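You operate a simulated robot arm through the tools that you are given. There is no shell and no other tool. Be economical: measure what you need, move in short steps, check, and stop when the job is done.

Carry out the task below with a simulated two-armed robot. There is one attempt and no reset: what you move stays moved.

JOB
Clear the bench spindle: pass the card core across to the flat tray.
Fine: slacken the brake knob first and tighten it again once the core is off. The core goes from one hand to the other and stands upright. Set down upright: card core. Where these are worked on the way, their far stop is far enough and under half their travel is too little: brake knob.
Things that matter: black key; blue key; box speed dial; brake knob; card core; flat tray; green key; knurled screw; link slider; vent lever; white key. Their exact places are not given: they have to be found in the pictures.

Only the result counts: the job must be done as asked and must still hold three seconds after the hand-in. Knocking over, shifting, dropping, spilling or breaking anything else fails it.

ROBOT AND FRAMES
Two 7-joint arms with two-finger parallel grippers on one trunk, on a base that drives. Base frame: it is fixed to the floor where the robot stands at the start and does not move with it; the origin is under the middle of the robot, x ahead of it, y to its left, z up; the surface under the hand at the start is at about z = 0.85. Lengths are in m, angles in rad, forces in N, time in s.
The left shoulder is at the start at [0.06, 0.143, 0.976], the right one opposite. With the tool pointing down near the work surface each hand reaches from about 0.32 to 0.74 m from the robot's upright axis, wherever it stands, measured 20 degrees to its own side. Places, roughly: black key [0.6, -0.5, 0.9]; blue key [0.6, -0.4, 0.9]; box speed dial [0.7, 1.5, 0.9]; brake knob [0.7, -0.1, 0.9]; flat tray [0.5, 0.4, 0.9]; green key [0.7, 1.5, 0.9]; knurled screw [0.5, -0.5, 0.9]; link slider [0.5, -0.4, 0.9]; vent lever [0.6, 1, 0.9]; white key [0.6, -0.5, 0.9]. Payload 1.57 kg a hand.
The tool frame of a hand sits at the grasp point between the pads (the TCP): z along the fingers, y along the line on which they close. The tips reach 0.03 m beyond it. Largest opening 0.11 m; finger width 0.024, thickness 0.012; the body of the gripper, 0.048 by 0.112 m, starts 0.078 m behind the TCP.
Orientation is that of the tool frame in the base frame, as [roll, pitch, yaw] about the fixed x, y, z axes, in that order (R = Rz(yaw) Ry(pitch) Rx(roll)). With the fingers straight down and closing along the base's y, the tool's x points along the base's -x, its y along +y and its z along -z.

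CONTROLS
- The arms move only by the tool servo_tool. It takes "left_series", "right_series" or both (then of equal length, played together; a hand with none holds still); each is a list of rows, each a list of 2 entries, a list of its own where there are three numbers: the shift along the tool's x, y, z in m, then the turn, a rotation vector about the tool's x, y, z in rad. In form: [[[dx, dy, dz], [wx, wy, wz]], ...]. A call has 1 to 12 rows; each row shifts and turns the commanded pose from where the row before left it, along the tool's axes as they then stand. "left_hand" and "right_hand" are, for a hand that has rows, the gripper command, from -1 (shut) to 1 (fully open), values between in proportion, set as the call begins (left out, the last holds). Each row takes 0.2 s and may step no farther than 0.05 m and 0.15 rad from the row before; otherwise, or with a gripper value out of range, the whole call is refused. A pose out of reach is approached as far as the arm can. The call stops where the force on the tool passes 40 N (or 10 N more than at its start, if that is more) or the arm is blocked; 0.2 s more then pass. The fingers move at their own pace (about 0.045 m/s each) and stop on an object; they squeeze with about 34 N. The grip force told is the motor's: it shows also when the fingers shut on nothing. Time passes only in rows, and 0.2 s behind the last, so rows that do not move let the fingers close. It gives the time, the measured TCP pose, the force on the tool (base axes), the opening and the grip force at its end, in the units of the frame above (readings bear some noise), with the torque about the TCP (base axes, N m) and any sound that the robot's microphone picked up.
- Cameras (640 x 400 px; columns grow to the right, rows downward): "scene" is now at [0.0545, -0.0254, 1.5997]; the picture's right is [-0.19, -0.98, 0.00], its down [-0.70, 0.14, -0.71] and it looks along [0.69, -0.14, -0.71] (base axes); focal length 261 px, centre (320, 200). "left" rides on the left gripper at [0.07, -0.016, -0.141] in its tool frame; the picture's right is [0.23, 0.97, 0.00], its down [-0.86, 0.20, -0.48] and it looks along [-0.47, 0.11, 0.88] (tool axes); focal length 222 px, centre (320, 200). "right" rides on the right gripper at [0.07, 0.016, -0.141] in its tool frame; the picture's right is [-0.23, 0.97, 0.00], its down [-0.85, -0.20, -0.48] and it looks along [-0.47, -0.11, 0.88] (tool axes); focal length 222 px, centre (320, 200).
- capture(camera): a new picture of that camera. It takes no simulated time.
- move_column(by): slides the trunk up (or, below 0, down) by that many m; the arms and the scene camera ride with it, the base frame stays. It gives what a move gives, with no picture.
- drive_base(legs): drives the robot by 1 to 6 legs, each [ahead, left, turn to the left] in m, m and rad, along the robot's own axes; the way and the turn of a leg run together, so that a leg with both is an arc; at most 1.5 m and 3.142 rad a leg. The arms and the cameras ride along, it lands a little off, and it stops where it bumps. It gives what a move gives.
- turn_head(pan, tilt): turns the head with the scene camera to pan (to the left, within 1.501 rad either way) and tilt (down, from -0.506 to 1.204), counted from straight ahead of the robot. It gives what a move gives.
- point_at(camera, pixels): for up to 12 pixels [column, row] of the newest picture of that camera ("zoom" is the newest enlarged one), the place [x, y, z] in the base frame of the surface seen there, good to about 0.002 m, but the place of the scene camera against the robot may be out by one fixed shift of up to 0.018 m in any direction. It takes no simulated time.
- inspect(camera, box): a new picture of the part [left, top, right, bottom] of that camera's present view, enlarged. It takes no simulated time.
- close_job(): hands the job in; it is judged then, once.

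Keep the steps short. Do not move on a guess: measure, check each grasp and each placing, and mend mistakes. In all there are 80 turns and 58 pictures (those below and enlarged ones count). Leave the grippers open and the arms clear of the work at the hand-in unless told otherwise, and finish with a single line.

The tools are called after "Request:" as name(argument=value, ...) on one line, values as JSON. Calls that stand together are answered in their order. servo_tool: Moves the arms, as the interface text tells. Its arguments: {"type":"object","properties":{"left_series":{"type":"array"},"left_hand":{"type":"number"},"right_series":{"type":"array"},"right_hand":{"type":"number"}},"required":[]} The other tools are called the same way: move_column (by) slides the trunk up or down; drive_base (legs) drives the base; turn_head (pan, tilt) turns the head that bears the scene camera; capture (camera) takes a picture; point_at (camera, pixels) gives the place of the surface under pixels of a picture; inspect (camera, box) takes an enlarged picture of a part of a camera's view; close_job () hands the job in.

At the start:

```text
clock: 0.0
left_tool_pos: [0.4722, 0.2264, 1.1426]
left_ee_rot: [-3.142, 0.001, -3.141]
left_force: [0.3, 0.0, 0.7]
left_moment: [0.0, 0.03, -0.03]
left_gripper_width: 0.1098
left_finger_force: 0.0
right_tool_pos: [0.5238, -0.2009, 1.1409]
right_ee_rot: [3.141, -0.001, -3.141]
right_force: [0.1, -0.3, -0.7]
right_moment: [-0.01, 0.0, 0.01]
right_gripper_width: 0.1102
right_finger_force: 0.1
trunk travel left (down, up): [-0.575, 0.015]
robot x, y, heading: [0.0018, -0.0004, 0.003]
head pan, tilt: [-0.195, 0.787]
```

scene: 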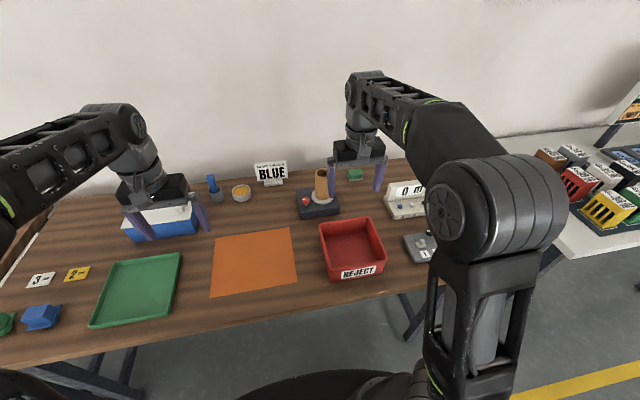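
right: 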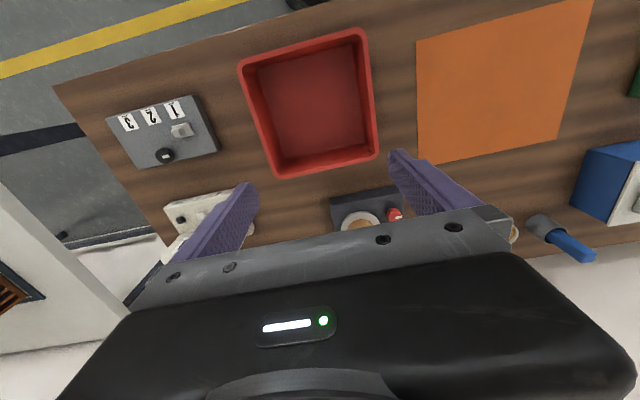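
left: 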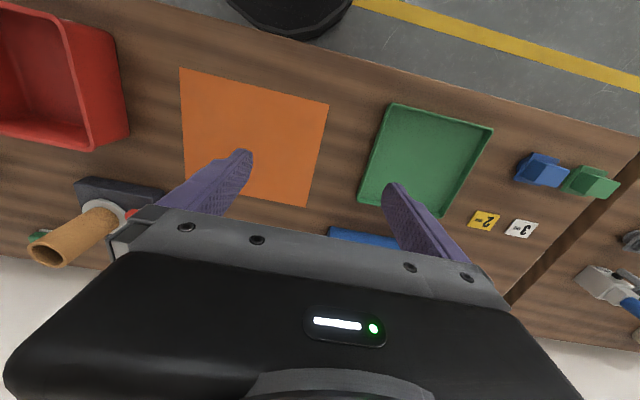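

I see the spindle with the brown core near (321,185), a red knob near (305,202) and the green tray near (138,290). I will enlarge the spindle and measure.

Request:
inspect(camera="scene", box=[270, 150, 370, 230])

Request:
point_at(camera="scene", pixels=[[321, 172], [321, 185], [321, 197], [305, 201], [320, 212], [300, 217], [338, 211], [138, 290], [180, 255], [92, 325], [118, 262], [155, 320]])

```text
5.00 times, centred on (320, 190) of scene
```

zoom: 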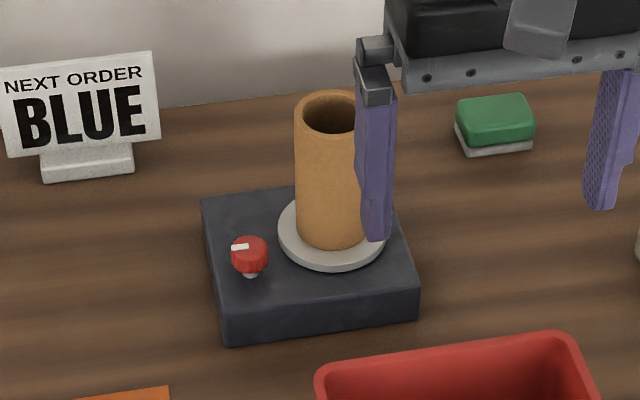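

```text
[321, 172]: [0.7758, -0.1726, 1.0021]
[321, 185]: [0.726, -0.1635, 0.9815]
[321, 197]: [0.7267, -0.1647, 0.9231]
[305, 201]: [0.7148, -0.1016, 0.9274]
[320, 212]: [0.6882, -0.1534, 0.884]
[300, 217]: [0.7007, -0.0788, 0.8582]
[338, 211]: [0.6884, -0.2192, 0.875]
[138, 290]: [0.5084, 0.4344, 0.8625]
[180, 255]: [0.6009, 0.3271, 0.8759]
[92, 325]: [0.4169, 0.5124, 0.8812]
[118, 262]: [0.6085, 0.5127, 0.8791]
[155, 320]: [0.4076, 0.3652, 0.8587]
```

The knob sits on a short stem with a white mark pointing left. I will measure the core rims and knob in the enlarged picture.

Request:
point_at(camera="zoom", pixels=[[326, 137], [298, 118], [330, 93], [330, 240], [297, 215], [250, 243], [250, 258], [240, 248], [333, 262], [280, 228], [250, 274], [215, 215]])

Request:
inspect(camera="scene", box=[60, 140, 220, 340])

```text
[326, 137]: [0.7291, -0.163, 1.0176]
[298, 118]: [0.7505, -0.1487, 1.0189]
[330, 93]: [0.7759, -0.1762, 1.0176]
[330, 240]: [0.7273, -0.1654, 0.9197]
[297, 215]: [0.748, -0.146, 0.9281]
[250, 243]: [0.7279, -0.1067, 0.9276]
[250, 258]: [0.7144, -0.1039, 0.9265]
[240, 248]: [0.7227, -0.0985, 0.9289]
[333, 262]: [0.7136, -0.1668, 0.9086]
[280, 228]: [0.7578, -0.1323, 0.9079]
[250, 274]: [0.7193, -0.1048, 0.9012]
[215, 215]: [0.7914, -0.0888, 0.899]
```

```text
2.00 times, centred on (140, 240) of scene
```

zoom: 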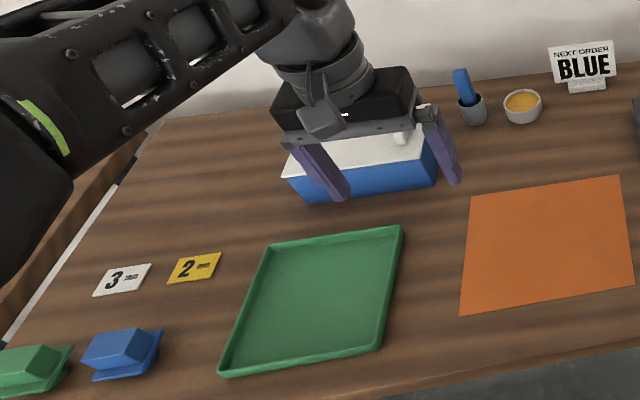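

Core top is at z≈1.018, centre about (0.752,-0.170), radius ≈0.024; knob about (0.721,-0.104), top 0.929. I check the same features with the wrist cameras to find the scene camera's shift, plus the bench edge for driving room.

Request:
point_at(camera="right", pixels=[[395, 212], [393, 216], [362, 217], [340, 200], [245, 68], [368, 40], [300, 15]])

Request:
point_at(camera="left", pixels=[[290, 20], [340, 12], [330, 50], [400, 75], [395, 105], [492, 130], [363, 200], [80, 180], [28, 250], [72, 250]])

Request:
point_at(camera="scene", pixels=[[375, 227], [320, 230], [210, 298], [90, 325], [180, 252]])

```text
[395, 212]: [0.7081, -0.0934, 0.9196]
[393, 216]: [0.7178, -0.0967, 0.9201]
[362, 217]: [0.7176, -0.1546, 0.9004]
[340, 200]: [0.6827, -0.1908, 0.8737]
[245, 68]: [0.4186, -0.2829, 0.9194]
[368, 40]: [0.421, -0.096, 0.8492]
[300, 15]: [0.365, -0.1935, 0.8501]
```

```text
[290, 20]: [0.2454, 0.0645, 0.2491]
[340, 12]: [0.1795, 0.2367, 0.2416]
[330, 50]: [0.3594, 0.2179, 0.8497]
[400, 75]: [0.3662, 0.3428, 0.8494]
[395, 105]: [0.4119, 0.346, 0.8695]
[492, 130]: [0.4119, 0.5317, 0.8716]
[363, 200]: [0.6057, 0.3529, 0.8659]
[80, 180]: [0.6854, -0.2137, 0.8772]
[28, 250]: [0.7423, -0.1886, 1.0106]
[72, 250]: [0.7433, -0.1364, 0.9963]
```

```text
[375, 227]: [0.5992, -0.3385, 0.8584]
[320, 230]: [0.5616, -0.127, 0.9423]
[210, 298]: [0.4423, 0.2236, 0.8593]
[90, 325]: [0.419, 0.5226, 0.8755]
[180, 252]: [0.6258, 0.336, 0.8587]
```

Bench edge is at x≈0.35 and my base front at ≈0.25, so I can drive 0.10 m ahead to bring the spindle well into reach. Hands are above everything.

Request:
drive_base(legs=[[0.1, 0, 0]])

Request:
turn_head(pan=-0.1, tilt=0.85)

```text
clock: 1.1
left_tool_pos: [0.5726, 0.2256, 1.1406]
left_ee_rot: [-3.141, 0.001, -3.141]
left_force: [1.1, 0.0, 0.5]
left_moment: [-0.01, 0.01, 0.02]
left_gripper_width: 0.1101
left_finger_force: 0.1
right_tool_pos: [0.6268, -0.2007, 1.1407]
right_ee_rot: [3.141, -0.001, 3.142]
right_force: [0.3, 0.9, 0.6]
right_moment: [-0.02, 0.04, -0.01]
right_gripper_width: 0.11
right_finger_force: 0.0
trunk travel left (down, up): [-0.575, 0.015]
robot x, y, heading: [0.0983, 0.0034, 0.003]
head pan, tilt: [-0.195, 0.787]
```

```text
clock: 1.8
left_tool_pos: [0.5713, 0.2266, 1.1405]
left_ee_rot: [-3.14, 0.003, -3.141]
left_force: [-0.2, -0.7, 1.3]
left_moment: [-0.02, -0.01, 0.01]
left_gripper_width: 0.1102
left_finger_force: 0.1
right_tool_pos: [0.6252, -0.2002, 1.1408]
right_ee_rot: [3.141, 0.0, -3.141]
right_force: [-0.7, 0.4, -0.1]
right_moment: [-0.02, 0.0, -0.01]
right_gripper_width: 0.1099
right_finger_force: 0.0
trunk travel left (down, up): [-0.575, 0.015]
robot x, y, heading: [0.0976, -0.0024, 0.004]
head pan, tilt: [-0.099, 0.85]
```

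Drive went fine. I move the right hand over the space between knob and core at z≈1.12 to measure from the wrist camera.

Request:
servo_tool(right_series=[[[-0.03, 0.025, 0], [0, 0, 0]], [[-0.03, 0.025, 0], [0, 0, 0]], [[-0.03, 0.02, 0.0], [0, 0, 0]], [[0, 0, 0], [0, 0, 0]]])

Request:
capture(camera="right")

Request:
capture(camera="left")

```text
clock: 2.8
left_tool_pos: [0.5725, 0.2266, 1.1416]
left_ee_rot: [-3.141, 0.003, -3.141]
left_force: [-0.3, -0.3, 0.1]
left_moment: [0.0, 0.01, 0.01]
left_gripper_width: 0.1101
left_finger_force: 0.0
right_tool_pos: [0.641, -0.1873, 1.1413]
right_ee_rot: [3.141, 0.0, -3.141]
right_force: [0.6, 1.1, 0.2]
right_moment: [-0.02, -0.04, 0.02]
right_gripper_width: 0.1102
right_finger_force: 0.1
right hand out of reach, approached as far as the arm can: row 1, 2, 3
trunk travel left (down, up): [-0.575, 0.015]
robot x, y, heading: [0.0992, -0.0023, 0.001]
head pan, tilt: [-0.099, 0.85]
```

```text
52 pictures are left
```

right: 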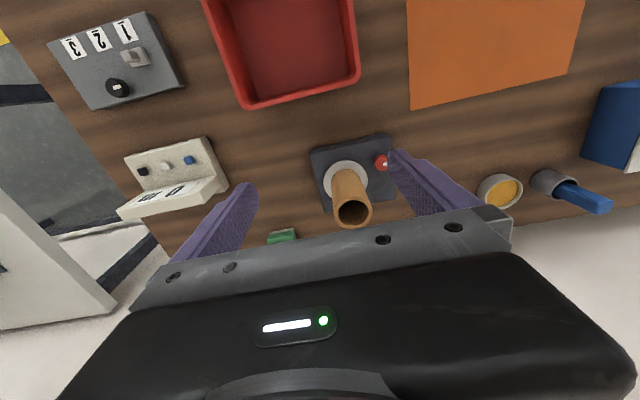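

```text
51 pictures are left
```

left: 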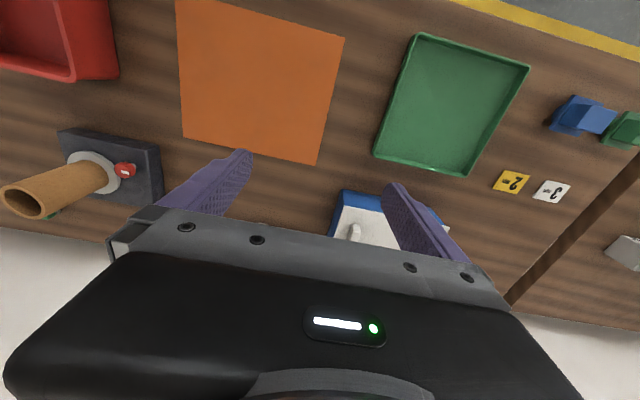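

The hand is out of reach at this height. I measure knob and core from these views.

Request:
point_at(camera="right", pixels=[[382, 158], [382, 166], [352, 225], [338, 205], [368, 207], [350, 202], [345, 162], [330, 185], [347, 180], [389, 140], [312, 153]])

Request:
point_at(camera="left", pixels=[[125, 169], [22, 218], [5, 195], [40, 210], [421, 38], [525, 70], [376, 158], [467, 172], [450, 100], [330, 120], [350, 195]])

Request:
inspect(camera="right", box=[290, 120, 420, 240])

Request:
capture(camera="scene")

```text
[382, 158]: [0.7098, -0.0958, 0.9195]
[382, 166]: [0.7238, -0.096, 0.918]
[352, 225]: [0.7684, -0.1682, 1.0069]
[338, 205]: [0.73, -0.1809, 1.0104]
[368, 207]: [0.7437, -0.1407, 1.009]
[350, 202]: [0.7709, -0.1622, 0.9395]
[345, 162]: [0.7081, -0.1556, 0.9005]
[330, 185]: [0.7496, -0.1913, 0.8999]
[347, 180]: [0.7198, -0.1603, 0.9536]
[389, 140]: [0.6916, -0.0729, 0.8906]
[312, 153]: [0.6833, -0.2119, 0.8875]
```

```text
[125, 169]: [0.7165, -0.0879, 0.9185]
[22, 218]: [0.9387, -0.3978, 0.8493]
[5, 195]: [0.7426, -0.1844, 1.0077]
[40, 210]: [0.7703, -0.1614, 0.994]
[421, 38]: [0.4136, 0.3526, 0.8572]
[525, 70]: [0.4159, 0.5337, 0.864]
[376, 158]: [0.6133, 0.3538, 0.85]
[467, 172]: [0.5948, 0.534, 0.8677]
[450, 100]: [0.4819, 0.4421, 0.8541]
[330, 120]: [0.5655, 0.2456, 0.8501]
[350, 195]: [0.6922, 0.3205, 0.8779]
```

```text
3.33 times, centred on (355, 180) of right
```

zoom: 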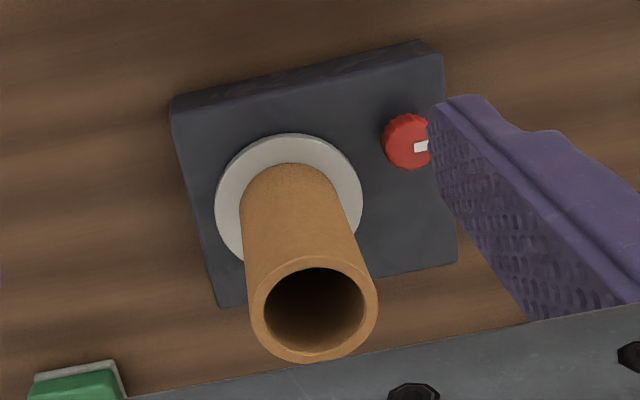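

```text
49 pictures are left
```

scene: 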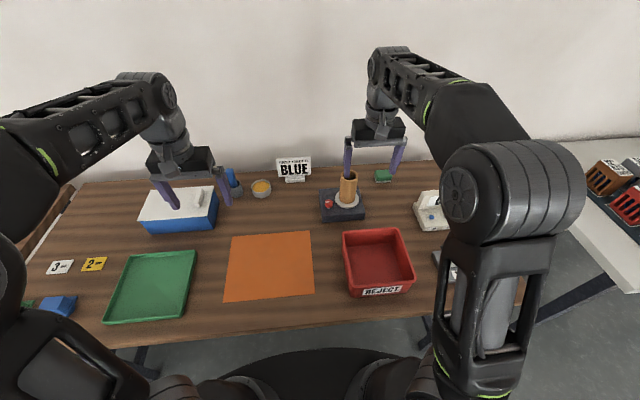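

Core centre ≈(0.743,-0.1625), r≈0.0225, top 1.010; knob ≈(0.714,-0.096), top 0.92. Before driving closer I check the bench legs at (150,355) and (427,330) and the base's front edge.

Request:
point_at(camera="scene", pixels=[[143, 357], [152, 375], [425, 335], [432, 345], [320, 349], [320, 360], [400, 358], [100, 380], [230, 380]])

```text
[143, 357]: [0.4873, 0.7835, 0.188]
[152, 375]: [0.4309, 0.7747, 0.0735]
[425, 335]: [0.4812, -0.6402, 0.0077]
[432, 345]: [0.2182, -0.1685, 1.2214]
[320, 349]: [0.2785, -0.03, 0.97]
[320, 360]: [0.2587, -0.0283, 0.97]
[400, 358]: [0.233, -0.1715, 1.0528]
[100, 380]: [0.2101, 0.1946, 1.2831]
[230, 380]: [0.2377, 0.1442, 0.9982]
```

Legs are far off. Reach at this height with tool down is limited, but lower down it's fine. I half close the right gripper and move down/left toward a hover above the knob, then read where the commanded pose stands.

Request:
servo_tool(right_series=[[[0, 0.03, 0.02], [0, 0, 0]], [[0, 0.03, 0.02], [0, 0, 0]], [[0, 0.03, 0.02], [0, 0, 0]], [[0, 0, 0], [0, 0, 0]], [[0, 0, 0], [0, 0, 0]]], right_hand=-0.25)

```text
clock: 4.0
left_tool_pos: [0.5714, 0.2263, 1.1424]
left_ee_rot: [3.141, 0.0, 3.141]
left_force: [0.2, 0.7, 0.3]
left_moment: [0.0, -0.01, -0.02]
left_gripper_width: 0.1104
left_finger_force: 0.2
right_tool_pos: [0.6417, -0.0966, 1.0833]
right_ee_rot: [3.14, 0.0, 3.141]
right_force: [-0.2, 0.9, -0.3]
right_moment: [-0.03, 0.0, 0.0]
right_gripper_width: 0.0413
right_finger_force: 0.0
trunk travel left (down, up): [-0.575, 0.015]
robot x, y, heading: [0.1006, -0.0014, 0.001]
head pan, tilt: [-0.099, 0.85]
```

The shift is counted from the reached pose. Now go ahead to x≈0.714 and down to z≈1.04 above the knob (fingers beside the core), then look.

Request:
servo_tool(right_series=[[[-0.025, 0, 0.02], [0, 0, 0]], [[-0.025, 0, 0.015], [0, 0, 0]], [[-0.022, 0, 0.01], [0, 0, 0]], [[0, 0, 0], [0, 0, 0]]])

Request:
capture(camera="right")

Request:
inspect(camera="scene", box=[290, 140, 410, 230])

```text
clock: 5.0
left_tool_pos: [0.5712, 0.2264, 1.1415]
left_ee_rot: [-3.141, 0.002, 3.14]
left_force: [-0.5, -1.0, 0.2]
left_moment: [0.02, 0.01, -0.01]
left_gripper_width: 0.1101
left_finger_force: 0.2
right_tool_pos: [0.7139, -0.0973, 1.0372]
right_ee_rot: [3.14, 0.0, -3.141]
right_force: [0.2, -0.8, 0.2]
right_moment: [-0.01, -0.01, -0.01]
right_gripper_width: 0.0412
right_finger_force: 0.0
trunk travel left (down, up): [-0.575, 0.015]
robot x, y, heading: [0.1004, 0.0001, 0.003]
head pan, tilt: [-0.099, 0.85]
```

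```text
48 pictures are left
```

right: 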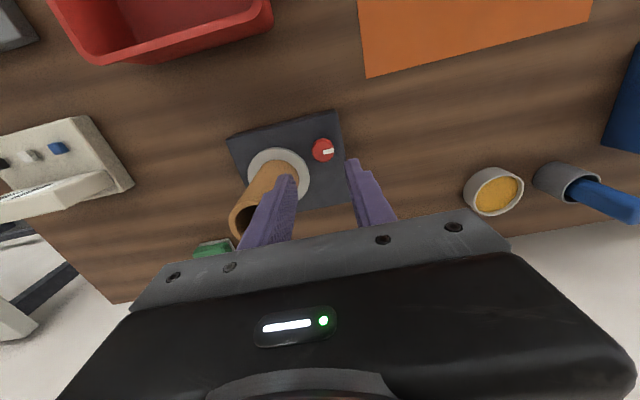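

```text
4.44 times, centred on (350, 185) of scene
```

zoom: 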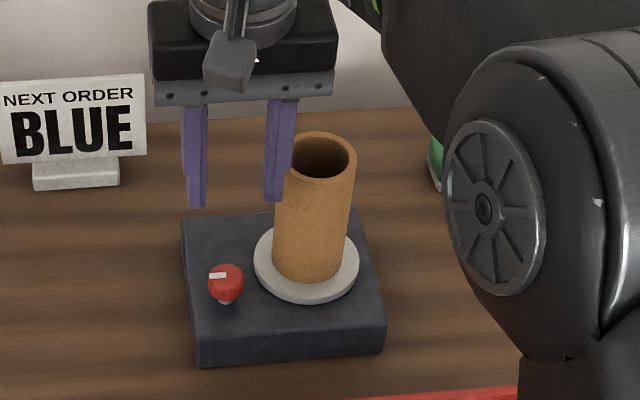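

The knob is clearly seen at (322,150). I take an enlarged view and measure its edges.

Request:
inspect(camera="right", box=[302, 137, 342, 162])

Request:
point_at(camera="right", pixels=[[313, 149], [331, 149], [322, 141], [322, 158], [322, 150], [328, 151], [310, 175], [300, 152]])

```text
16.00 times, centred on (322, 150) of right
```

zoom: 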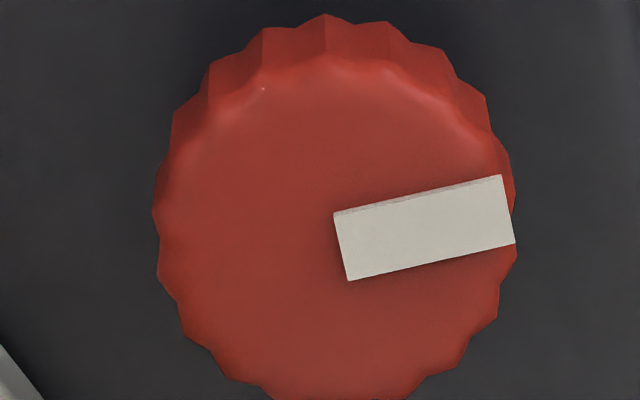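

```text
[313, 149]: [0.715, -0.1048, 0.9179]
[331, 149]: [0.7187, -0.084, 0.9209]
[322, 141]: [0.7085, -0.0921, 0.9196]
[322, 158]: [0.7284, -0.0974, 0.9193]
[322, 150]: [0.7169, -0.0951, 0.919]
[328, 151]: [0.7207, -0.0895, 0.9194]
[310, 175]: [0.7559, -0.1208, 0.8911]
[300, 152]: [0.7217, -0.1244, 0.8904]
```

Knob centre ≈(0.718,-0.0945), radius 0.0115, top 0.9195; mark points to +y. I pre-turn the hand 0.9 rad clockwise (seen from above) to leave room for a counter-clockwise slackening, and centre over the knob.

Request:
servo_tool(right_series=[[[-0.004, 0.003, 0], [0, 0, 0]], [[0, 0, 0], [0, 0, 0.15]], [[0, 0, 0], [0, 0, 0.15]], [[0, 0, 0], [0, 0, 0.15]], [[0, 0, 0], [0, 0, 0.15]], [[0, 0, 0], [0, 0, 0.15]], [[0, 0, 0], [0, 0, 0.15]], [[0, 0, 0.03], [0, 0, 0]], [[0, 0, 0.03], [0, 0, 0]], [[0, 0, 0], [0, 0, 0]]])

Request:
capture(camera="right")

```text
clock: 7.2
left_tool_pos: [0.5725, 0.2254, 1.1416]
left_ee_rot: [-3.141, 0.002, 3.141]
left_force: [0.0, -0.3, 0.1]
left_moment: [-0.01, -0.02, -0.02]
left_gripper_width: 0.1099
left_finger_force: 0.0
right_tool_pos: [0.7164, -0.0921, 0.9774]
right_ee_rot: [3.139, 0.0, 2.241]
right_force: [-0.5, -0.4, 0.1]
right_moment: [0.02, 0.02, -0.02]
right_gripper_width: 0.0414
right_finger_force: 0.0
trunk travel left (down, up): [-0.575, 0.015]
robot x, y, heading: [0.1015, -0.0008, -0.003]
head pan, tilt: [-0.099, 0.85]
```

```text
45 pictures are left
```

right: 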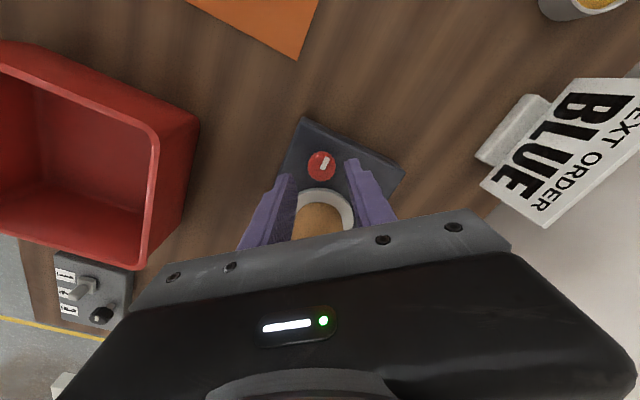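

The knob lies on the hand's axis (expected (320,165), seen (321,165)). I descend 0.040 to z≈0.938 (palm stays just above the core top) and close on the knob.

Request:
servo_tool(right_series=[[[0, 0, 0.02], [0, 0, 0]], [[0, 0, 0.0195], [0, 0, 0]], [[0, 0, 0], [0, 0, 0]]])

Request:
servo_tool(right_series=[[[0, 0, 0], [0, 0, 0]], [[0, 0, 0], [0, 0, 0]], [[0, 0, 0], [0, 0, 0]], [[0, 0, 0], [0, 0, 0]]], right_hand=-1)

Request:
inspect(camera="scene", box=[290, 140, 410, 230])

```text
clock: 8.0
left_tool_pos: [0.5718, 0.2256, 1.1404]
left_ee_rot: [3.14, 0.0, 3.141]
left_force: [-0.8, 0.1, 0.9]
left_moment: [-0.01, 0.02, 0.02]
left_gripper_width: 0.1099
left_finger_force: 0.1
right_tool_pos: [0.7161, -0.0926, 0.94]
right_ee_rot: [3.141, -0.001, 2.242]
right_force: [-0.3, 0.4, -0.4]
right_moment: [-0.01, 0.01, 0.06]
right_gripper_width: 0.041
right_finger_force: 0.0
trunk travel left (down, up): [-0.575, 0.015]
robot x, y, heading: [0.1041, 0.0021, 0.001]
head pan, tilt: [-0.099, 0.85]
```

```text
clock: 9.0
left_tool_pos: [0.5752, 0.2269, 1.1414]
left_ee_rot: [-3.141, 0.0, -3.141]
left_force: [0.0, -0.5, -0.2]
left_moment: [0.03, 0.01, 0.0]
left_gripper_width: 0.1098
left_finger_force: 0.1
right_tool_pos: [0.7176, -0.091, 0.9391]
right_ee_rot: [3.141, 0.001, 2.243]
right_force: [11.6, 6.1, -1.4]
right_moment: [0.0, -0.36, 0.06]
right_gripper_width: 0.0274
right_finger_force: 37.8
trunk travel left (down, up): [-0.575, 0.015]
robot x, y, heading: [0.1031, 0.0003, -0.002]
head pan, tilt: [-0.099, 0.85]
```

```text
4.44 times, centred on (350, 185) of scene
```

zoom: 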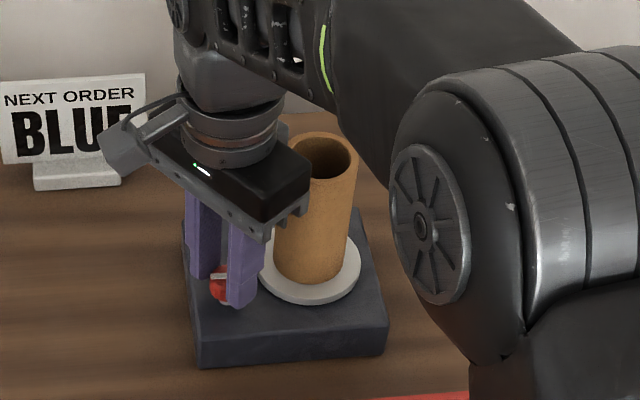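

The grip is on the knob (width 27 mm, 38 N) with ~13 N side force along the closing axis; I ease 2 mm that way and turn counter-clockwise 0.4 rad as a test.

Request:
servo_tool(right_series=[[[0, 0.002, 0], [0, 0, 0]], [[0, 0, 0], [0, 0, 0]]])

Request:
servo_tool(right_series=[[[0, 0, 0], [0, 0, -0.1]], [[0, 0, 0], [0, 0, -0.1]], [[0, 0, 0], [0, 0, -0.1]], [[0, 0, 0], [0, 0, -0.1]]])

Request:
inspect(camera="scene", box=[320, 180, 360, 210])

```text
clock: 9.6
left_tool_pos: [0.5725, 0.2251, 1.141]
left_ee_rot: [-3.141, 0.0, 3.141]
left_force: [-0.3, -0.2, -0.2]
left_moment: [0.04, -0.02, 0.01]
left_gripper_width: 0.11
left_finger_force: 0.2
right_tool_pos: [0.7161, -0.0922, 0.9386]
right_ee_rot: [-3.141, 0.0, 2.24]
right_force: [2.4, 2.6, -2.1]
right_moment: [-0.33, -0.55, 0.13]
right_gripper_width: 0.0272
right_finger_force: 37.9
trunk travel left (down, up): [-0.575, 0.015]
robot x, y, heading: [0.1035, 0.0013, -0.001]
head pan, tilt: [-0.099, 0.85]
```

```text
clock: 10.6
left_tool_pos: [0.5708, 0.2259, 1.1425]
left_ee_rot: [3.141, 0.004, 3.141]
left_force: [-0.8, -0.3, 1.2]
left_moment: [0.0, 0.01, -0.03]
left_gripper_width: 0.1098
left_finger_force: 0.1
right_tool_pos: [0.716, -0.0929, 0.9388]
right_ee_rot: [-3.14, -0.004, 2.643]
right_force: [-14.5, -4.3, 1.8]
right_moment: [-0.1, 0.32, -0.05]
right_gripper_width: 0.0272
right_finger_force: 37.7
trunk travel left (down, up): [-0.575, 0.015]
robot x, y, heading: [0.0975, 0.0004, 0.003]
head pan, tilt: [-0.099, 0.85]
```

```text
13.33 times, centred on (340, 195) of scene
```

zoom: 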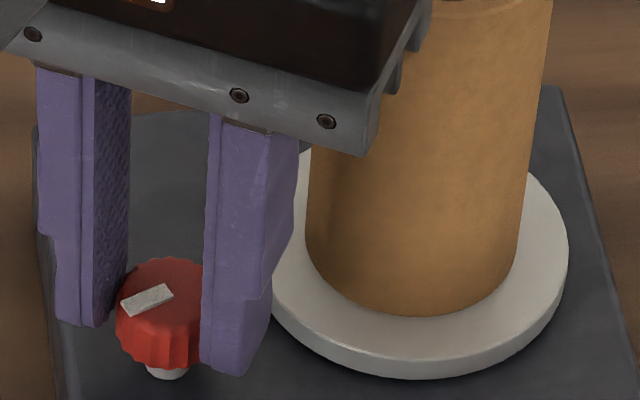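

The knob turned with the hand (mark swung toward the front). Torque is small, so I continue counter-clockwise, watching for the stop.

Request:
servo_tool(right_series=[[[0, 0, 0], [0, 0, -0.12]], [[0, 0, 0], [0, 0, -0.12]], [[0, 0, 0], [0, 0, -0.12]], [[0, 0, 0], [0, 0, -0.12]], [[0, 0, 0], [0, 0, -0.12]]])

Request:
inspect(camera="scene", box=[320, 180, 360, 210])

```text
clock: 11.8
left_tool_pos: [0.5717, 0.2233, 1.1426]
left_ee_rot: [3.139, 0.003, 3.141]
left_force: [0.2, -1.0, -0.4]
left_moment: [-0.01, -0.01, -0.02]
left_gripper_width: 0.1101
left_finger_force: 0.1
right_tool_pos: [0.7143, -0.0963, 0.9392]
right_ee_rot: [-3.14, -0.006, -3.043]
right_force: [-20.6, -20.1, -7.4]
right_moment: [-0.31, -0.12, -0.11]
right_gripper_width: 0.0272
right_finger_force: 38.0
trunk travel left (down, up): [-0.575, 0.015]
robot x, y, heading: [0.1042, -0.0003, 0.0]
head pan, tilt: [-0.099, 0.85]
```

```text
13.33 times, centred on (340, 195) of scene
```

zoom: 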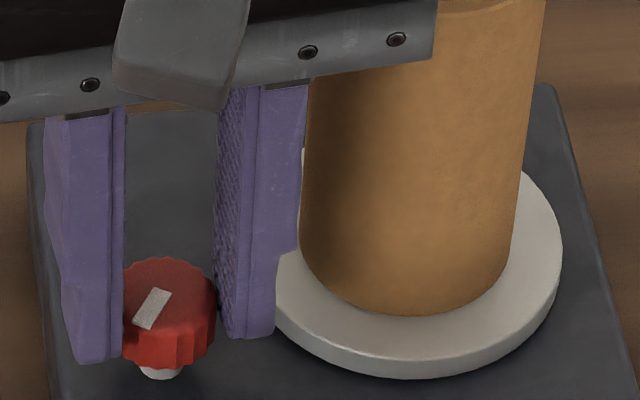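

Knob has now turned about 1 rad; a side force of (-20,-20) has built up, so I ease the hand 3 mm that way, then continue.

Request:
servo_tool(right_series=[[[0.003, -0.003, 0], [0, 0, 0]], [[0, 0, 0], [0, 0, 0]]])

Request:
servo_tool(right_series=[[[0, 0, 0], [0, 0, -0.1]], [[0, 0, 0], [0, 0, -0.1]], [[0, 0, 0], [0, 0, -0.1]], [[0, 0, 0], [0, 0, -0.1]]])

Request:
inspect(camera="scene", box=[320, 180, 360, 210])

```text
clock: 12.4
left_tool_pos: [0.5722, 0.2249, 1.1434]
left_ee_rot: [3.139, 0.002, 3.141]
left_force: [-0.6, 0.3, 0.2]
left_moment: [-0.02, 0.0, -0.01]
left_gripper_width: 0.11
left_finger_force: 0.1
right_tool_pos: [0.7157, -0.0956, 0.9393]
right_ee_rot: [-3.141, -0.001, -3.04]
right_force: [-10.8, -16.8, -4.3]
right_moment: [-0.79, 1.09, -0.03]
right_gripper_width: 0.0272
right_finger_force: 38.0
trunk travel left (down, up): [-0.575, 0.015]
robot x, y, heading: [0.1002, -0.0005, -0.0]
head pan, tilt: [-0.099, 0.85]
```

```text
clock: 13.4
left_tool_pos: [0.5722, 0.2248, 1.142]
left_ee_rot: [3.14, 0.002, 3.139]
left_force: [0.9, -0.4, 0.1]
left_moment: [0.0, 0.0, 0.0]
left_gripper_width: 0.1101
left_finger_force: 0.1
right_tool_pos: [0.7145, -0.098, 0.9394]
right_ee_rot: [-3.141, -0.001, -2.64]
right_force: [-7.3, -18.1, -8.2]
right_moment: [-0.23, 0.34, -0.06]
right_gripper_width: 0.0273
right_finger_force: 37.7
trunk travel left (down, up): [-0.575, 0.015]
robot x, y, heading: [0.0991, 0.0026, 0.004]
head pan, tilt: [-0.099, 0.85]
```

```text
13.33 times, centred on (340, 195) of scene
```

zoom: 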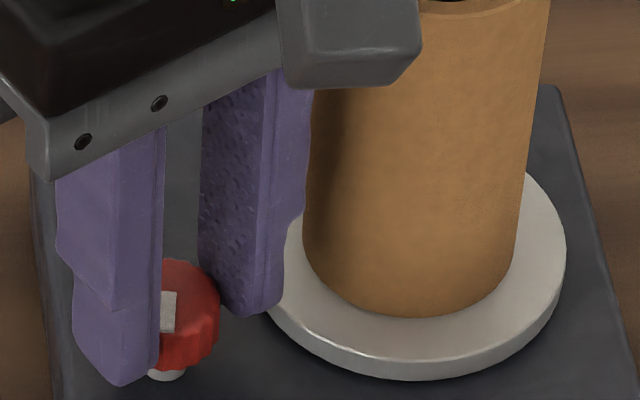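

About 1.4 rad turned with free torque. I keep going, easing slightly.

Request:
servo_tool(right_series=[[[0.002, -0.0015, 0], [0, 0, -0.1]], [[0, 0, 0], [0, 0, -0.1]], [[0, 0, 0], [0, 0, -0.1]], [[0, 0, 0], [0, 0, -0.1]], [[0, 0, 0], [0, 0, -0.1]]])

Request:
inspect(camera="scene", box=[320, 180, 360, 210])

```text
clock: 14.6
left_tool_pos: [0.5726, 0.2241, 1.1417]
left_ee_rot: [3.139, -0.001, -3.141]
left_force: [1.1, 0.2, 1.0]
left_moment: [0.02, 0.01, -0.03]
left_gripper_width: 0.1101
left_finger_force: 0.1
right_tool_pos: [0.7169, -0.0996, 0.9399]
right_ee_rot: [-3.138, 0.003, -2.141]
right_force: [10.8, -15.9, 1.7]
right_moment: [-0.2, -0.42, -0.88]
right_gripper_width: 0.0265
right_finger_force: 37.5
trunk travel left (down, up): [-0.575, 0.015]
robot x, y, heading: [0.1053, -0.0005, 0.002]
head pan, tilt: [-0.099, 0.85]
```

```text
13.33 times, centred on (340, 195) of scene
```

zoom: 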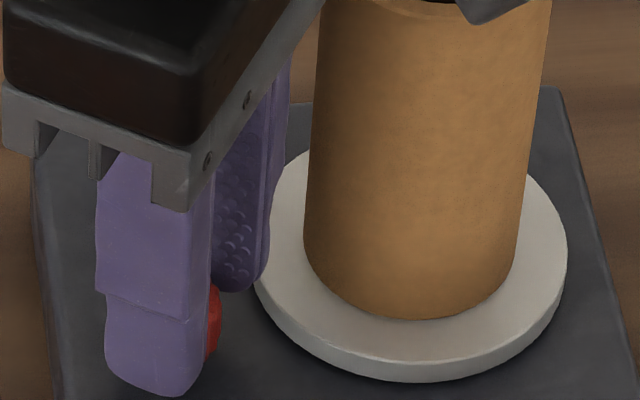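

The torque about z jumped to -0.88 and the pads began to slip: the far stop is reached (~1.5–1.9 rad). I open a little and rise straight up.

Request:
servo_tool(right_series=[[[0, 0, 0], [0, 0, 0]], [[0, 0, 0], [0, 0, 0]], [[0, 0, -0.03], [0, 0, 0]], [[0, 0, -0.04], [0, 0, 0]], [[0, 0, -0.03], [0, 0, 0.1]], [[0, 0, 0], [0, 0, 0.15]], [[0, 0, 0], [0, 0, 0.15]], [[0, 0, 0], [0, 0, 0.15]], [[0, 0, 0], [0, 0, 0.15]], [[0, 0, 0], [0, 0, 0.15]], [[0, 0, 0], [0, 0, 0.15]]], right_hand=-0.25)

Request:
inspect(camera="scene", box=[310, 165, 370, 215])

```text
clock: 17.0
left_tool_pos: [0.5726, 0.2263, 1.1412]
left_ee_rot: [3.14, 0.001, 3.141]
left_force: [0.5, -0.6, -0.1]
left_moment: [0.02, 0.01, 0.0]
left_gripper_width: 0.1101
left_finger_force: 0.0
right_tool_pos: [0.7135, -0.0941, 1.0401]
right_ee_rot: [3.141, 0.0, 3.14]
right_force: [-0.5, -0.3, 0.8]
right_moment: [0.02, -0.02, 0.0]
right_gripper_width: 0.0412
right_finger_force: 0.1
trunk travel left (down, up): [-0.575, 0.015]
robot x, y, heading: [0.1039, 0.0007, 0.0]
head pan, tilt: [-0.099, 0.85]
```

```text
8.00 times, centred on (340, 190) of scene
```

zoom: 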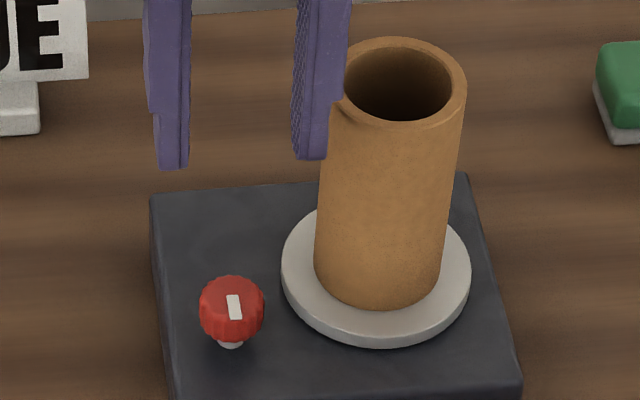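

The knob's mark moved from +y to face the robot: slackened to the stop. Now I back the right hand off, open it, line up with the core in y and tilt it 45° forward so it grips low, leaving the core's top for the left hand.

Request:
servo_tool(right_series=[[[0.04, 0, -0.01], [0, 0, 0]], [[0.035, -0.02, -0.01], [0, 0, 0]], [[0, -0.048, 0], [0, 0, 0]], [[0, 0, 0], [0, -0.15, 0]], [[0, 0, 0], [0, -0.15, 0]], [[0, 0, 0], [0, -0.15, 0]], [[0, 0, 0], [0, -0.15, 0]], [[0, 0, 0], [0, -0.15, 0]], [[0, 0, 0], [0, -0.035, 0]], [[0, 0, 0], [0, 0, 0]]], right_hand=0.6)

Request:
capture(camera="right")

Request:
capture(camera="scene")

```text
clock: 19.2
left_tool_pos: [0.5726, 0.2266, 1.1419]
left_ee_rot: [3.141, 0.003, 3.141]
left_force: [-0.4, -0.1, 0.2]
left_moment: [0.01, -0.01, 0.03]
left_gripper_width: 0.1101
left_finger_force: 0.1
right_tool_pos: [0.6387, -0.1623, 1.0593]
right_ee_rot: [3.14, 0.785, -3.139]
right_force: [-0.6, 0.9, -0.6]
right_moment: [-0.01, 0.0, 0.0]
right_gripper_width: 0.0878
right_finger_force: 0.2
trunk travel left (down, up): [-0.575, 0.015]
robot x, y, heading: [0.1039, -0.0001, 0.001]
head pan, tilt: [-0.099, 0.85]
```

```text
38 pictures are left
```

right: 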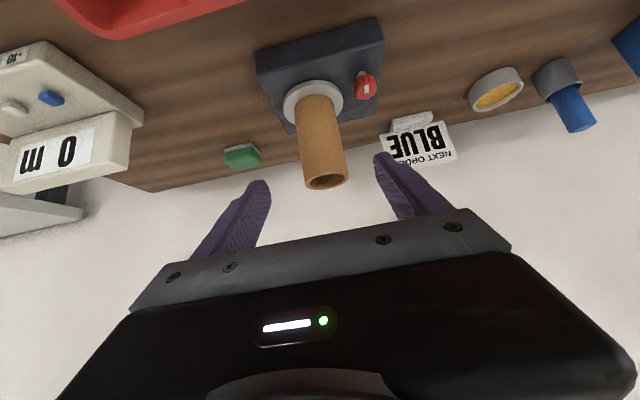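

```text
37 pictures are left
```

scene: 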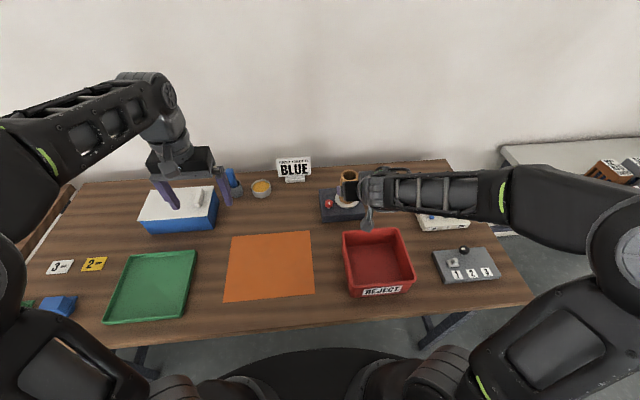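

The hand is tilted. The forearm now lies low to the right, so I measure its height versus the counter box, and the core and bin from these views.

Request:
point_at(camera="scene", pixels=[[410, 208], [450, 210], [490, 215], [440, 222], [470, 228], [365, 230], [370, 205], [425, 217]])

Request:
point_at(camera="right", pixels=[[325, 183], [306, 182], [346, 175], [318, 120], [300, 120], [341, 120], [318, 96], [20, 150], [100, 130], [150, 15]])

```text
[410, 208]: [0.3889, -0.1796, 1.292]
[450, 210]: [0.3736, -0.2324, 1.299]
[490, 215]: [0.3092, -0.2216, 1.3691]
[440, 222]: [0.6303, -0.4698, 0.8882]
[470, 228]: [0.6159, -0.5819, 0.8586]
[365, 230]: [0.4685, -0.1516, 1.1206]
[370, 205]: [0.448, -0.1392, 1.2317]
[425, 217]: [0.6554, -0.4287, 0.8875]
```

```text
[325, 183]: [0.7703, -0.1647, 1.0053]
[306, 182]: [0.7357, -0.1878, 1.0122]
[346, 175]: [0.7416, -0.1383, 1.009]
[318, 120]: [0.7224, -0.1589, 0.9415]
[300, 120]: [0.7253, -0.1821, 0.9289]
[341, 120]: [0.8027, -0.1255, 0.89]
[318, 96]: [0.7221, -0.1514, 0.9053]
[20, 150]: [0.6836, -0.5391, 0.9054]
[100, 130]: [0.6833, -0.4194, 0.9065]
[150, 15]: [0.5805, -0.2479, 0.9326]
```

Forearm is at z≈1.29, clear. Core centre confirmed ≈(0.744,-0.163). I approach along the tilted axis with a 70 mm opening to TCP (0.744,-0.163,0.942).

Request:
servo_tool(right_series=[[[0.0085, -0.001, 0], [0, 0, 0]], [[0, 0, 0.035], [0, 0, 0]], [[0, 0, 0.035], [0, 0, 0]], [[0, 0, 0.03], [0, 0, 0]], [[0, 0, 0.03], [0, 0, 0]], [[0, 0, 0.027], [0, 0, 0]], [[0, 0, 0], [0, 0, 0]]], right_hand=0.27)

Request:
capture(camera="right")

Request:
inspect(camera="scene", box=[300, 140, 420, 230])

```text
clock: 20.8
left_tool_pos: [0.5718, 0.2273, 1.1414]
left_ee_rot: [-3.142, 0.001, 3.141]
left_force: [0.7, -0.1, 0.4]
left_moment: [-0.02, 0.0, 0.03]
left_gripper_width: 0.1101
left_finger_force: 0.0
right_tool_pos: [0.7453, -0.1638, 0.9416]
right_ee_rot: [3.141, 0.787, -3.14]
right_force: [-0.2, -0.2, -0.3]
right_moment: [-0.01, -0.02, 0.01]
right_gripper_width: 0.07
right_finger_force: 0.0
trunk travel left (down, up): [-0.575, 0.015]
robot x, y, heading: [0.1039, -0.0013, 0.0]
head pan, tilt: [-0.099, 0.85]
```

```text
36 pictures are left
```

right: 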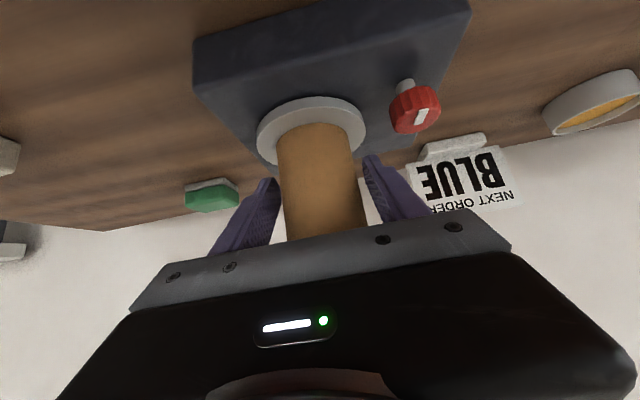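

```text
4.44 times, centred on (360, 185) of scene
```

zoom: 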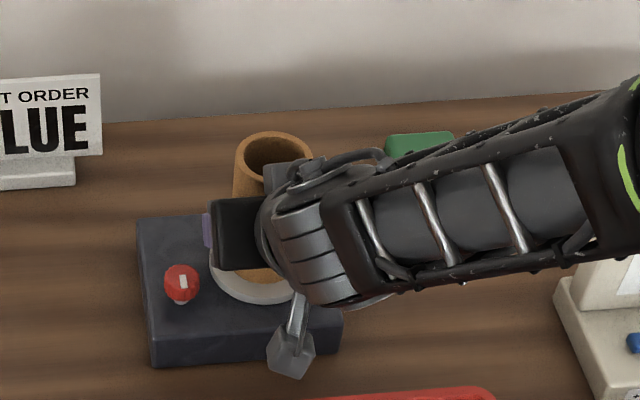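

The core sits centred between the fingers with no contact. Close the grip.

Request:
servo_tool(right_series=[[[0, 0, 0], [0, 0, 0]], [[0, 0, 0], [0, 0, 0]], [[0, 0, 0], [0, 0, 0]], [[0, 0, 0], [0, 0, 0]]], right_hand=-1)

```text
clock: 21.8
left_tool_pos: [0.5723, 0.2265, 1.1414]
left_ee_rot: [3.142, 0.001, -3.14]
left_force: [0.4, -0.5, 0.3]
left_moment: [0.02, -0.03, 0.02]
left_gripper_width: 0.1099
left_finger_force: 0.0
right_tool_pos: [0.7449, -0.1643, 0.9415]
right_ee_rot: [3.142, 0.786, -3.139]
right_force: [0.4, -0.1, -0.1]
right_moment: [0.02, 0.0, 0.01]
right_gripper_width: 0.055
right_finger_force: 34.0
trunk travel left (down, up): [-0.575, 0.015]
robot x, y, heading: [0.1015, -0.0005, 0.004]
head pan, tilt: [-0.099, 0.85]
```

Held: width 55 mm, 34 N. Lift straight up 3 cm as a test.

Request:
servo_tool(right_series=[[[-0.0071, 0, -0.0071], [0, 0, 0]], [[-0.0071, 0, -0.0071], [0, 0, 0]], [[-0.0071, 0, -0.0071], [0, 0, 0]], [[0, 0, 0], [0, 0, 0]]])

Request:
inspect(camera="right", box=[180, 0, 500, 240])

```text
clock: 22.8
left_tool_pos: [0.5726, 0.2269, 1.1414]
left_ee_rot: [3.14, 0.0, 3.14]
left_force: [-0.4, 0.4, -0.9]
left_moment: [-0.01, 0.03, -0.02]
left_gripper_width: 0.1101
left_finger_force: 0.0
right_tool_pos: [0.7456, -0.1657, 0.9715]
right_ee_rot: [3.141, 0.786, 3.14]
right_force: [-0.3, 0.4, -0.4]
right_moment: [0.03, 0.0, 0.02]
right_gripper_width: 0.055
right_finger_force: 33.9
trunk travel left (down, up): [-0.575, 0.015]
robot x, y, heading: [0.1004, 0.0002, 0.003]
head pan, tilt: [-0.099, 0.85]
```

```text
1.67 times, centred on (340, 120) of right
```

zoom: 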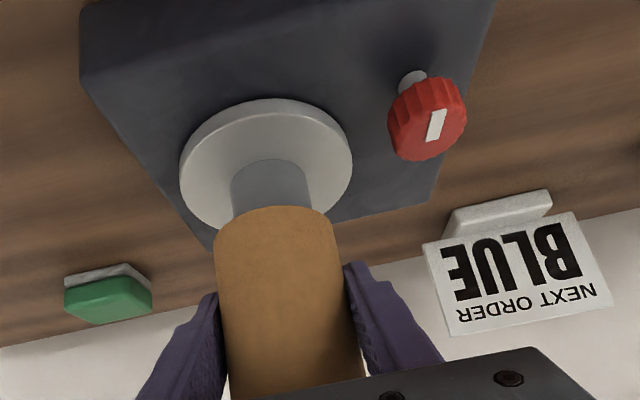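

The core slides freely up the spindle. Lift a further 9 cm to clear the spindle tip, then look.

Request:
servo_tool(right_series=[[[-0.0106, 0, -0.0106], [0, 0, 0]], [[-0.0106, 0, -0.0106], [0, 0, 0]], [[-0.0106, 0, -0.0106], [0, 0, 0]], [[-0.0106, 0, -0.0106], [0, 0, 0]], [[-0.0106, 0, -0.0106], [0, 0, 0]], [[-0.0106, 0, -0.0106], [0, 0, 0]], [[0, 0, 0], [0, 0, 0]]])

Request:
capture(camera="right")

Request:
capture(camera="scene")

```text
clock: 24.4
left_tool_pos: [0.5733, 0.2254, 1.1424]
left_ee_rot: [-3.142, 0.002, -3.141]
left_force: [0.7, 0.6, -1.1]
left_moment: [0.0, 0.0, 0.0]
left_gripper_width: 0.1102
left_finger_force: 0.1
right_tool_pos: [0.7479, -0.1653, 1.0617]
right_ee_rot: [3.141, 0.785, 3.141]
right_force: [0.3, 0.3, -0.1]
right_moment: [0.01, -0.03, -0.02]
right_gripper_width: 0.0549
right_finger_force: 33.8
trunk travel left (down, up): [-0.575, 0.015]
robot x, y, heading: [0.1004, -0.0008, 0.003]
head pan, tilt: [-0.099, 0.85]
```

```text
33 pictures are left
```

right: 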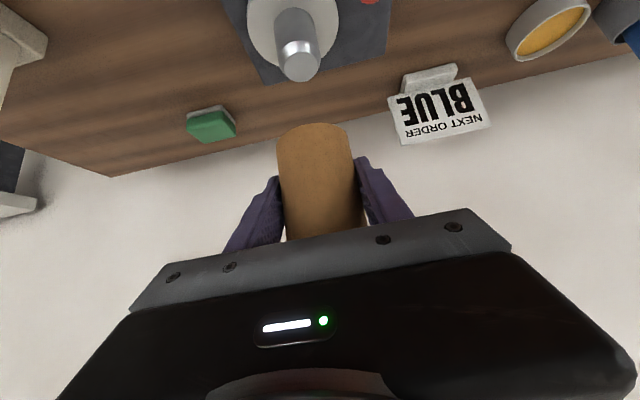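

```text
32 pictures are left
```

scene: 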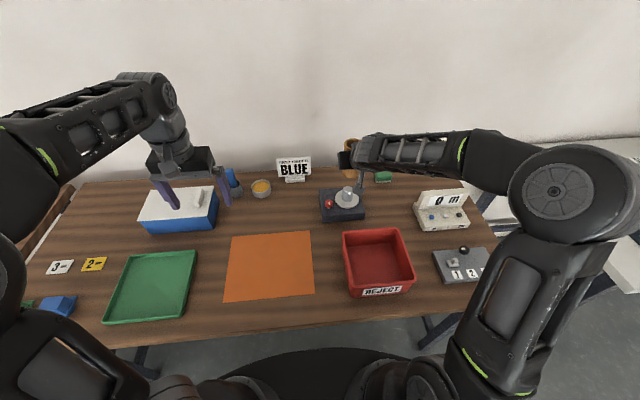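

The core is free (spindle peg visible at (298,55)). I bring it back over the mat: x→0.58, y→0, keeping height, then lower to z≈0.99.

Request:
servo_tool(right_series=[[[0.0297, 0, -0.0297], [0, 0, 0]], [[0.0297, 0, -0.0297], [0, 0, 0]], [[0.0297, 0, -0.0297], [0, 0, 0]], [[0.0297, 0.02, -0.0297], [0, 0, 0]], [[0, 0.04, 0], [0, 0, 0]], [[0, 0.04, 0], [0, 0, 0]], [[0, 0.04, 0], [0, 0, 0]], [[0.01, 0.025, 0.01], [0, 0, 0]], [[0.02, 0, 0.02], [0, 0, 0]], [[0.02, 0, 0.02], [0, 0, 0]], [[0, 0, 0], [0, 0, 0]]])

Request:
capture(camera="scene")

Request:
capture(camera="left")

```text
clock: 26.8
left_tool_pos: [0.571, 0.2268, 1.1416]
left_ee_rot: [-3.141, 0.001, -3.141]
left_force: [0.2, 0.5, -0.1]
left_moment: [-0.06, -0.01, -0.01]
left_gripper_width: 0.1099
left_finger_force: 0.0
right_tool_pos: [0.5774, -0.0009, 0.9942]
right_ee_rot: [3.14, 0.786, -3.138]
right_force: [0.6, 0.9, -1.3]
right_moment: [0.01, -0.01, -0.01]
right_gripper_width: 0.055
right_finger_force: 34.0
trunk travel left (down, up): [-0.575, 0.015]
robot x, y, heading: [0.0982, 0.0003, 0.0]
head pan, tilt: [-0.099, 0.85]
```

```text
31 pictures are left
```

scene: 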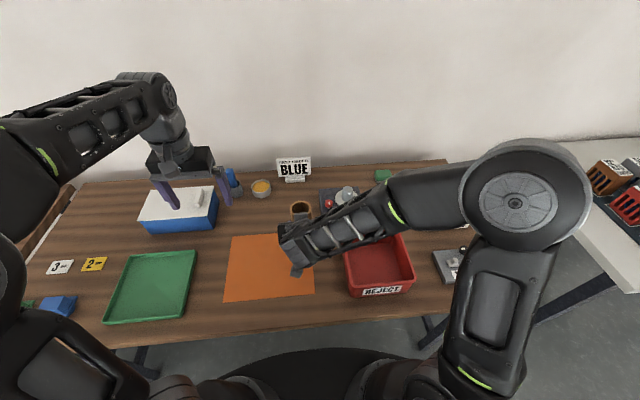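

```text
30 pictures are left
```

left: 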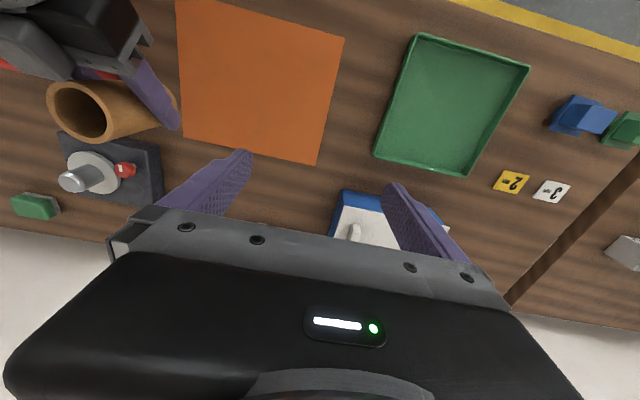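

Measure the core's rim from the left camera (mouth around (80,110)) for the take-over.

Request:
point_at(camera="left", pixels=[[50, 100], [80, 85], [110, 112], [82, 141], [60, 130], [150, 115], [178, 120], [150, 90], [140, 40]])

Request:
point_at(camera="scene", pixels=[[300, 203], [292, 210], [311, 208], [285, 235], [300, 225], [297, 270], [330, 235], [380, 205]])

Request:
inspect(camera="scene", box=[260, 180, 360, 290])

```text
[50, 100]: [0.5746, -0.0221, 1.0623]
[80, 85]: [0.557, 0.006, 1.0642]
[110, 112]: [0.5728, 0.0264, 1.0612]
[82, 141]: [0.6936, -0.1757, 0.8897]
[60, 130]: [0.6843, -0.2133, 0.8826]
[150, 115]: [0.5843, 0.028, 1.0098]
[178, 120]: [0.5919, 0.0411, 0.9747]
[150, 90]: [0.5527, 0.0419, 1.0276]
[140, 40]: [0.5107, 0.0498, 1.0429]
```

```text
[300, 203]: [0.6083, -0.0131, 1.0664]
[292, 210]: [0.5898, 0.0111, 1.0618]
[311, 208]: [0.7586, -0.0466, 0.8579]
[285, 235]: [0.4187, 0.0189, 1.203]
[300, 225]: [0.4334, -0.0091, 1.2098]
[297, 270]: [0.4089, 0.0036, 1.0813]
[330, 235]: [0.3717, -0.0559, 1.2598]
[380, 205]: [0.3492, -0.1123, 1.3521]
```

```text
3.64 times, centred on (310, 235) of scene
```

zoom: 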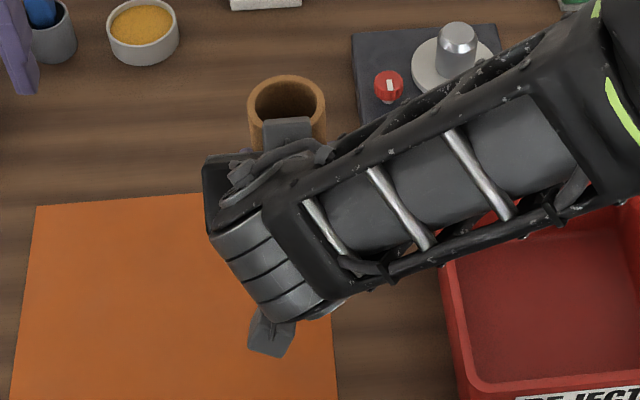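

There is a grey block on top of the right hand close to the core; I measure its place.

Request:
point_at(camera="zoom", pixels=[[288, 122], [275, 135], [305, 135], [240, 170], [325, 152], [215, 175], [260, 215], [285, 75], [250, 100], [325, 100]])

Request:
inspect(camera="left", box=[0, 0, 240, 180])

```text
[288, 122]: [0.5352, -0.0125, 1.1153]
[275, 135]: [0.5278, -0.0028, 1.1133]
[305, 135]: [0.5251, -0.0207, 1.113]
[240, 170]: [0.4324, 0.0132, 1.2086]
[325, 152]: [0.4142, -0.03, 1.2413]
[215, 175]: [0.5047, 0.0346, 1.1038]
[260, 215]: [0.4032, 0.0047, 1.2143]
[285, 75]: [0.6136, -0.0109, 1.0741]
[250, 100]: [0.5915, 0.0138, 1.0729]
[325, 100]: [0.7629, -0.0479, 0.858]
```

```text
2.22 times, centred on (120, 90) of left
```

zoom: 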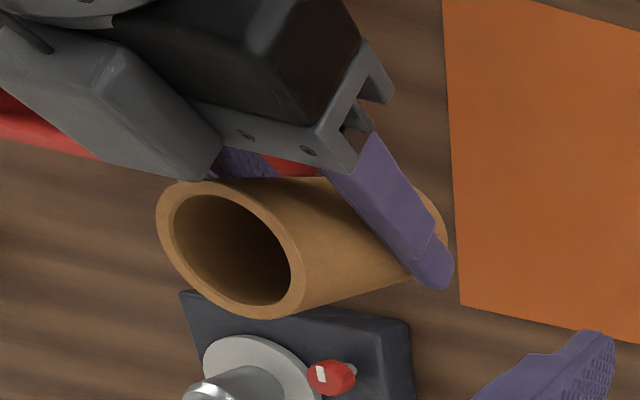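

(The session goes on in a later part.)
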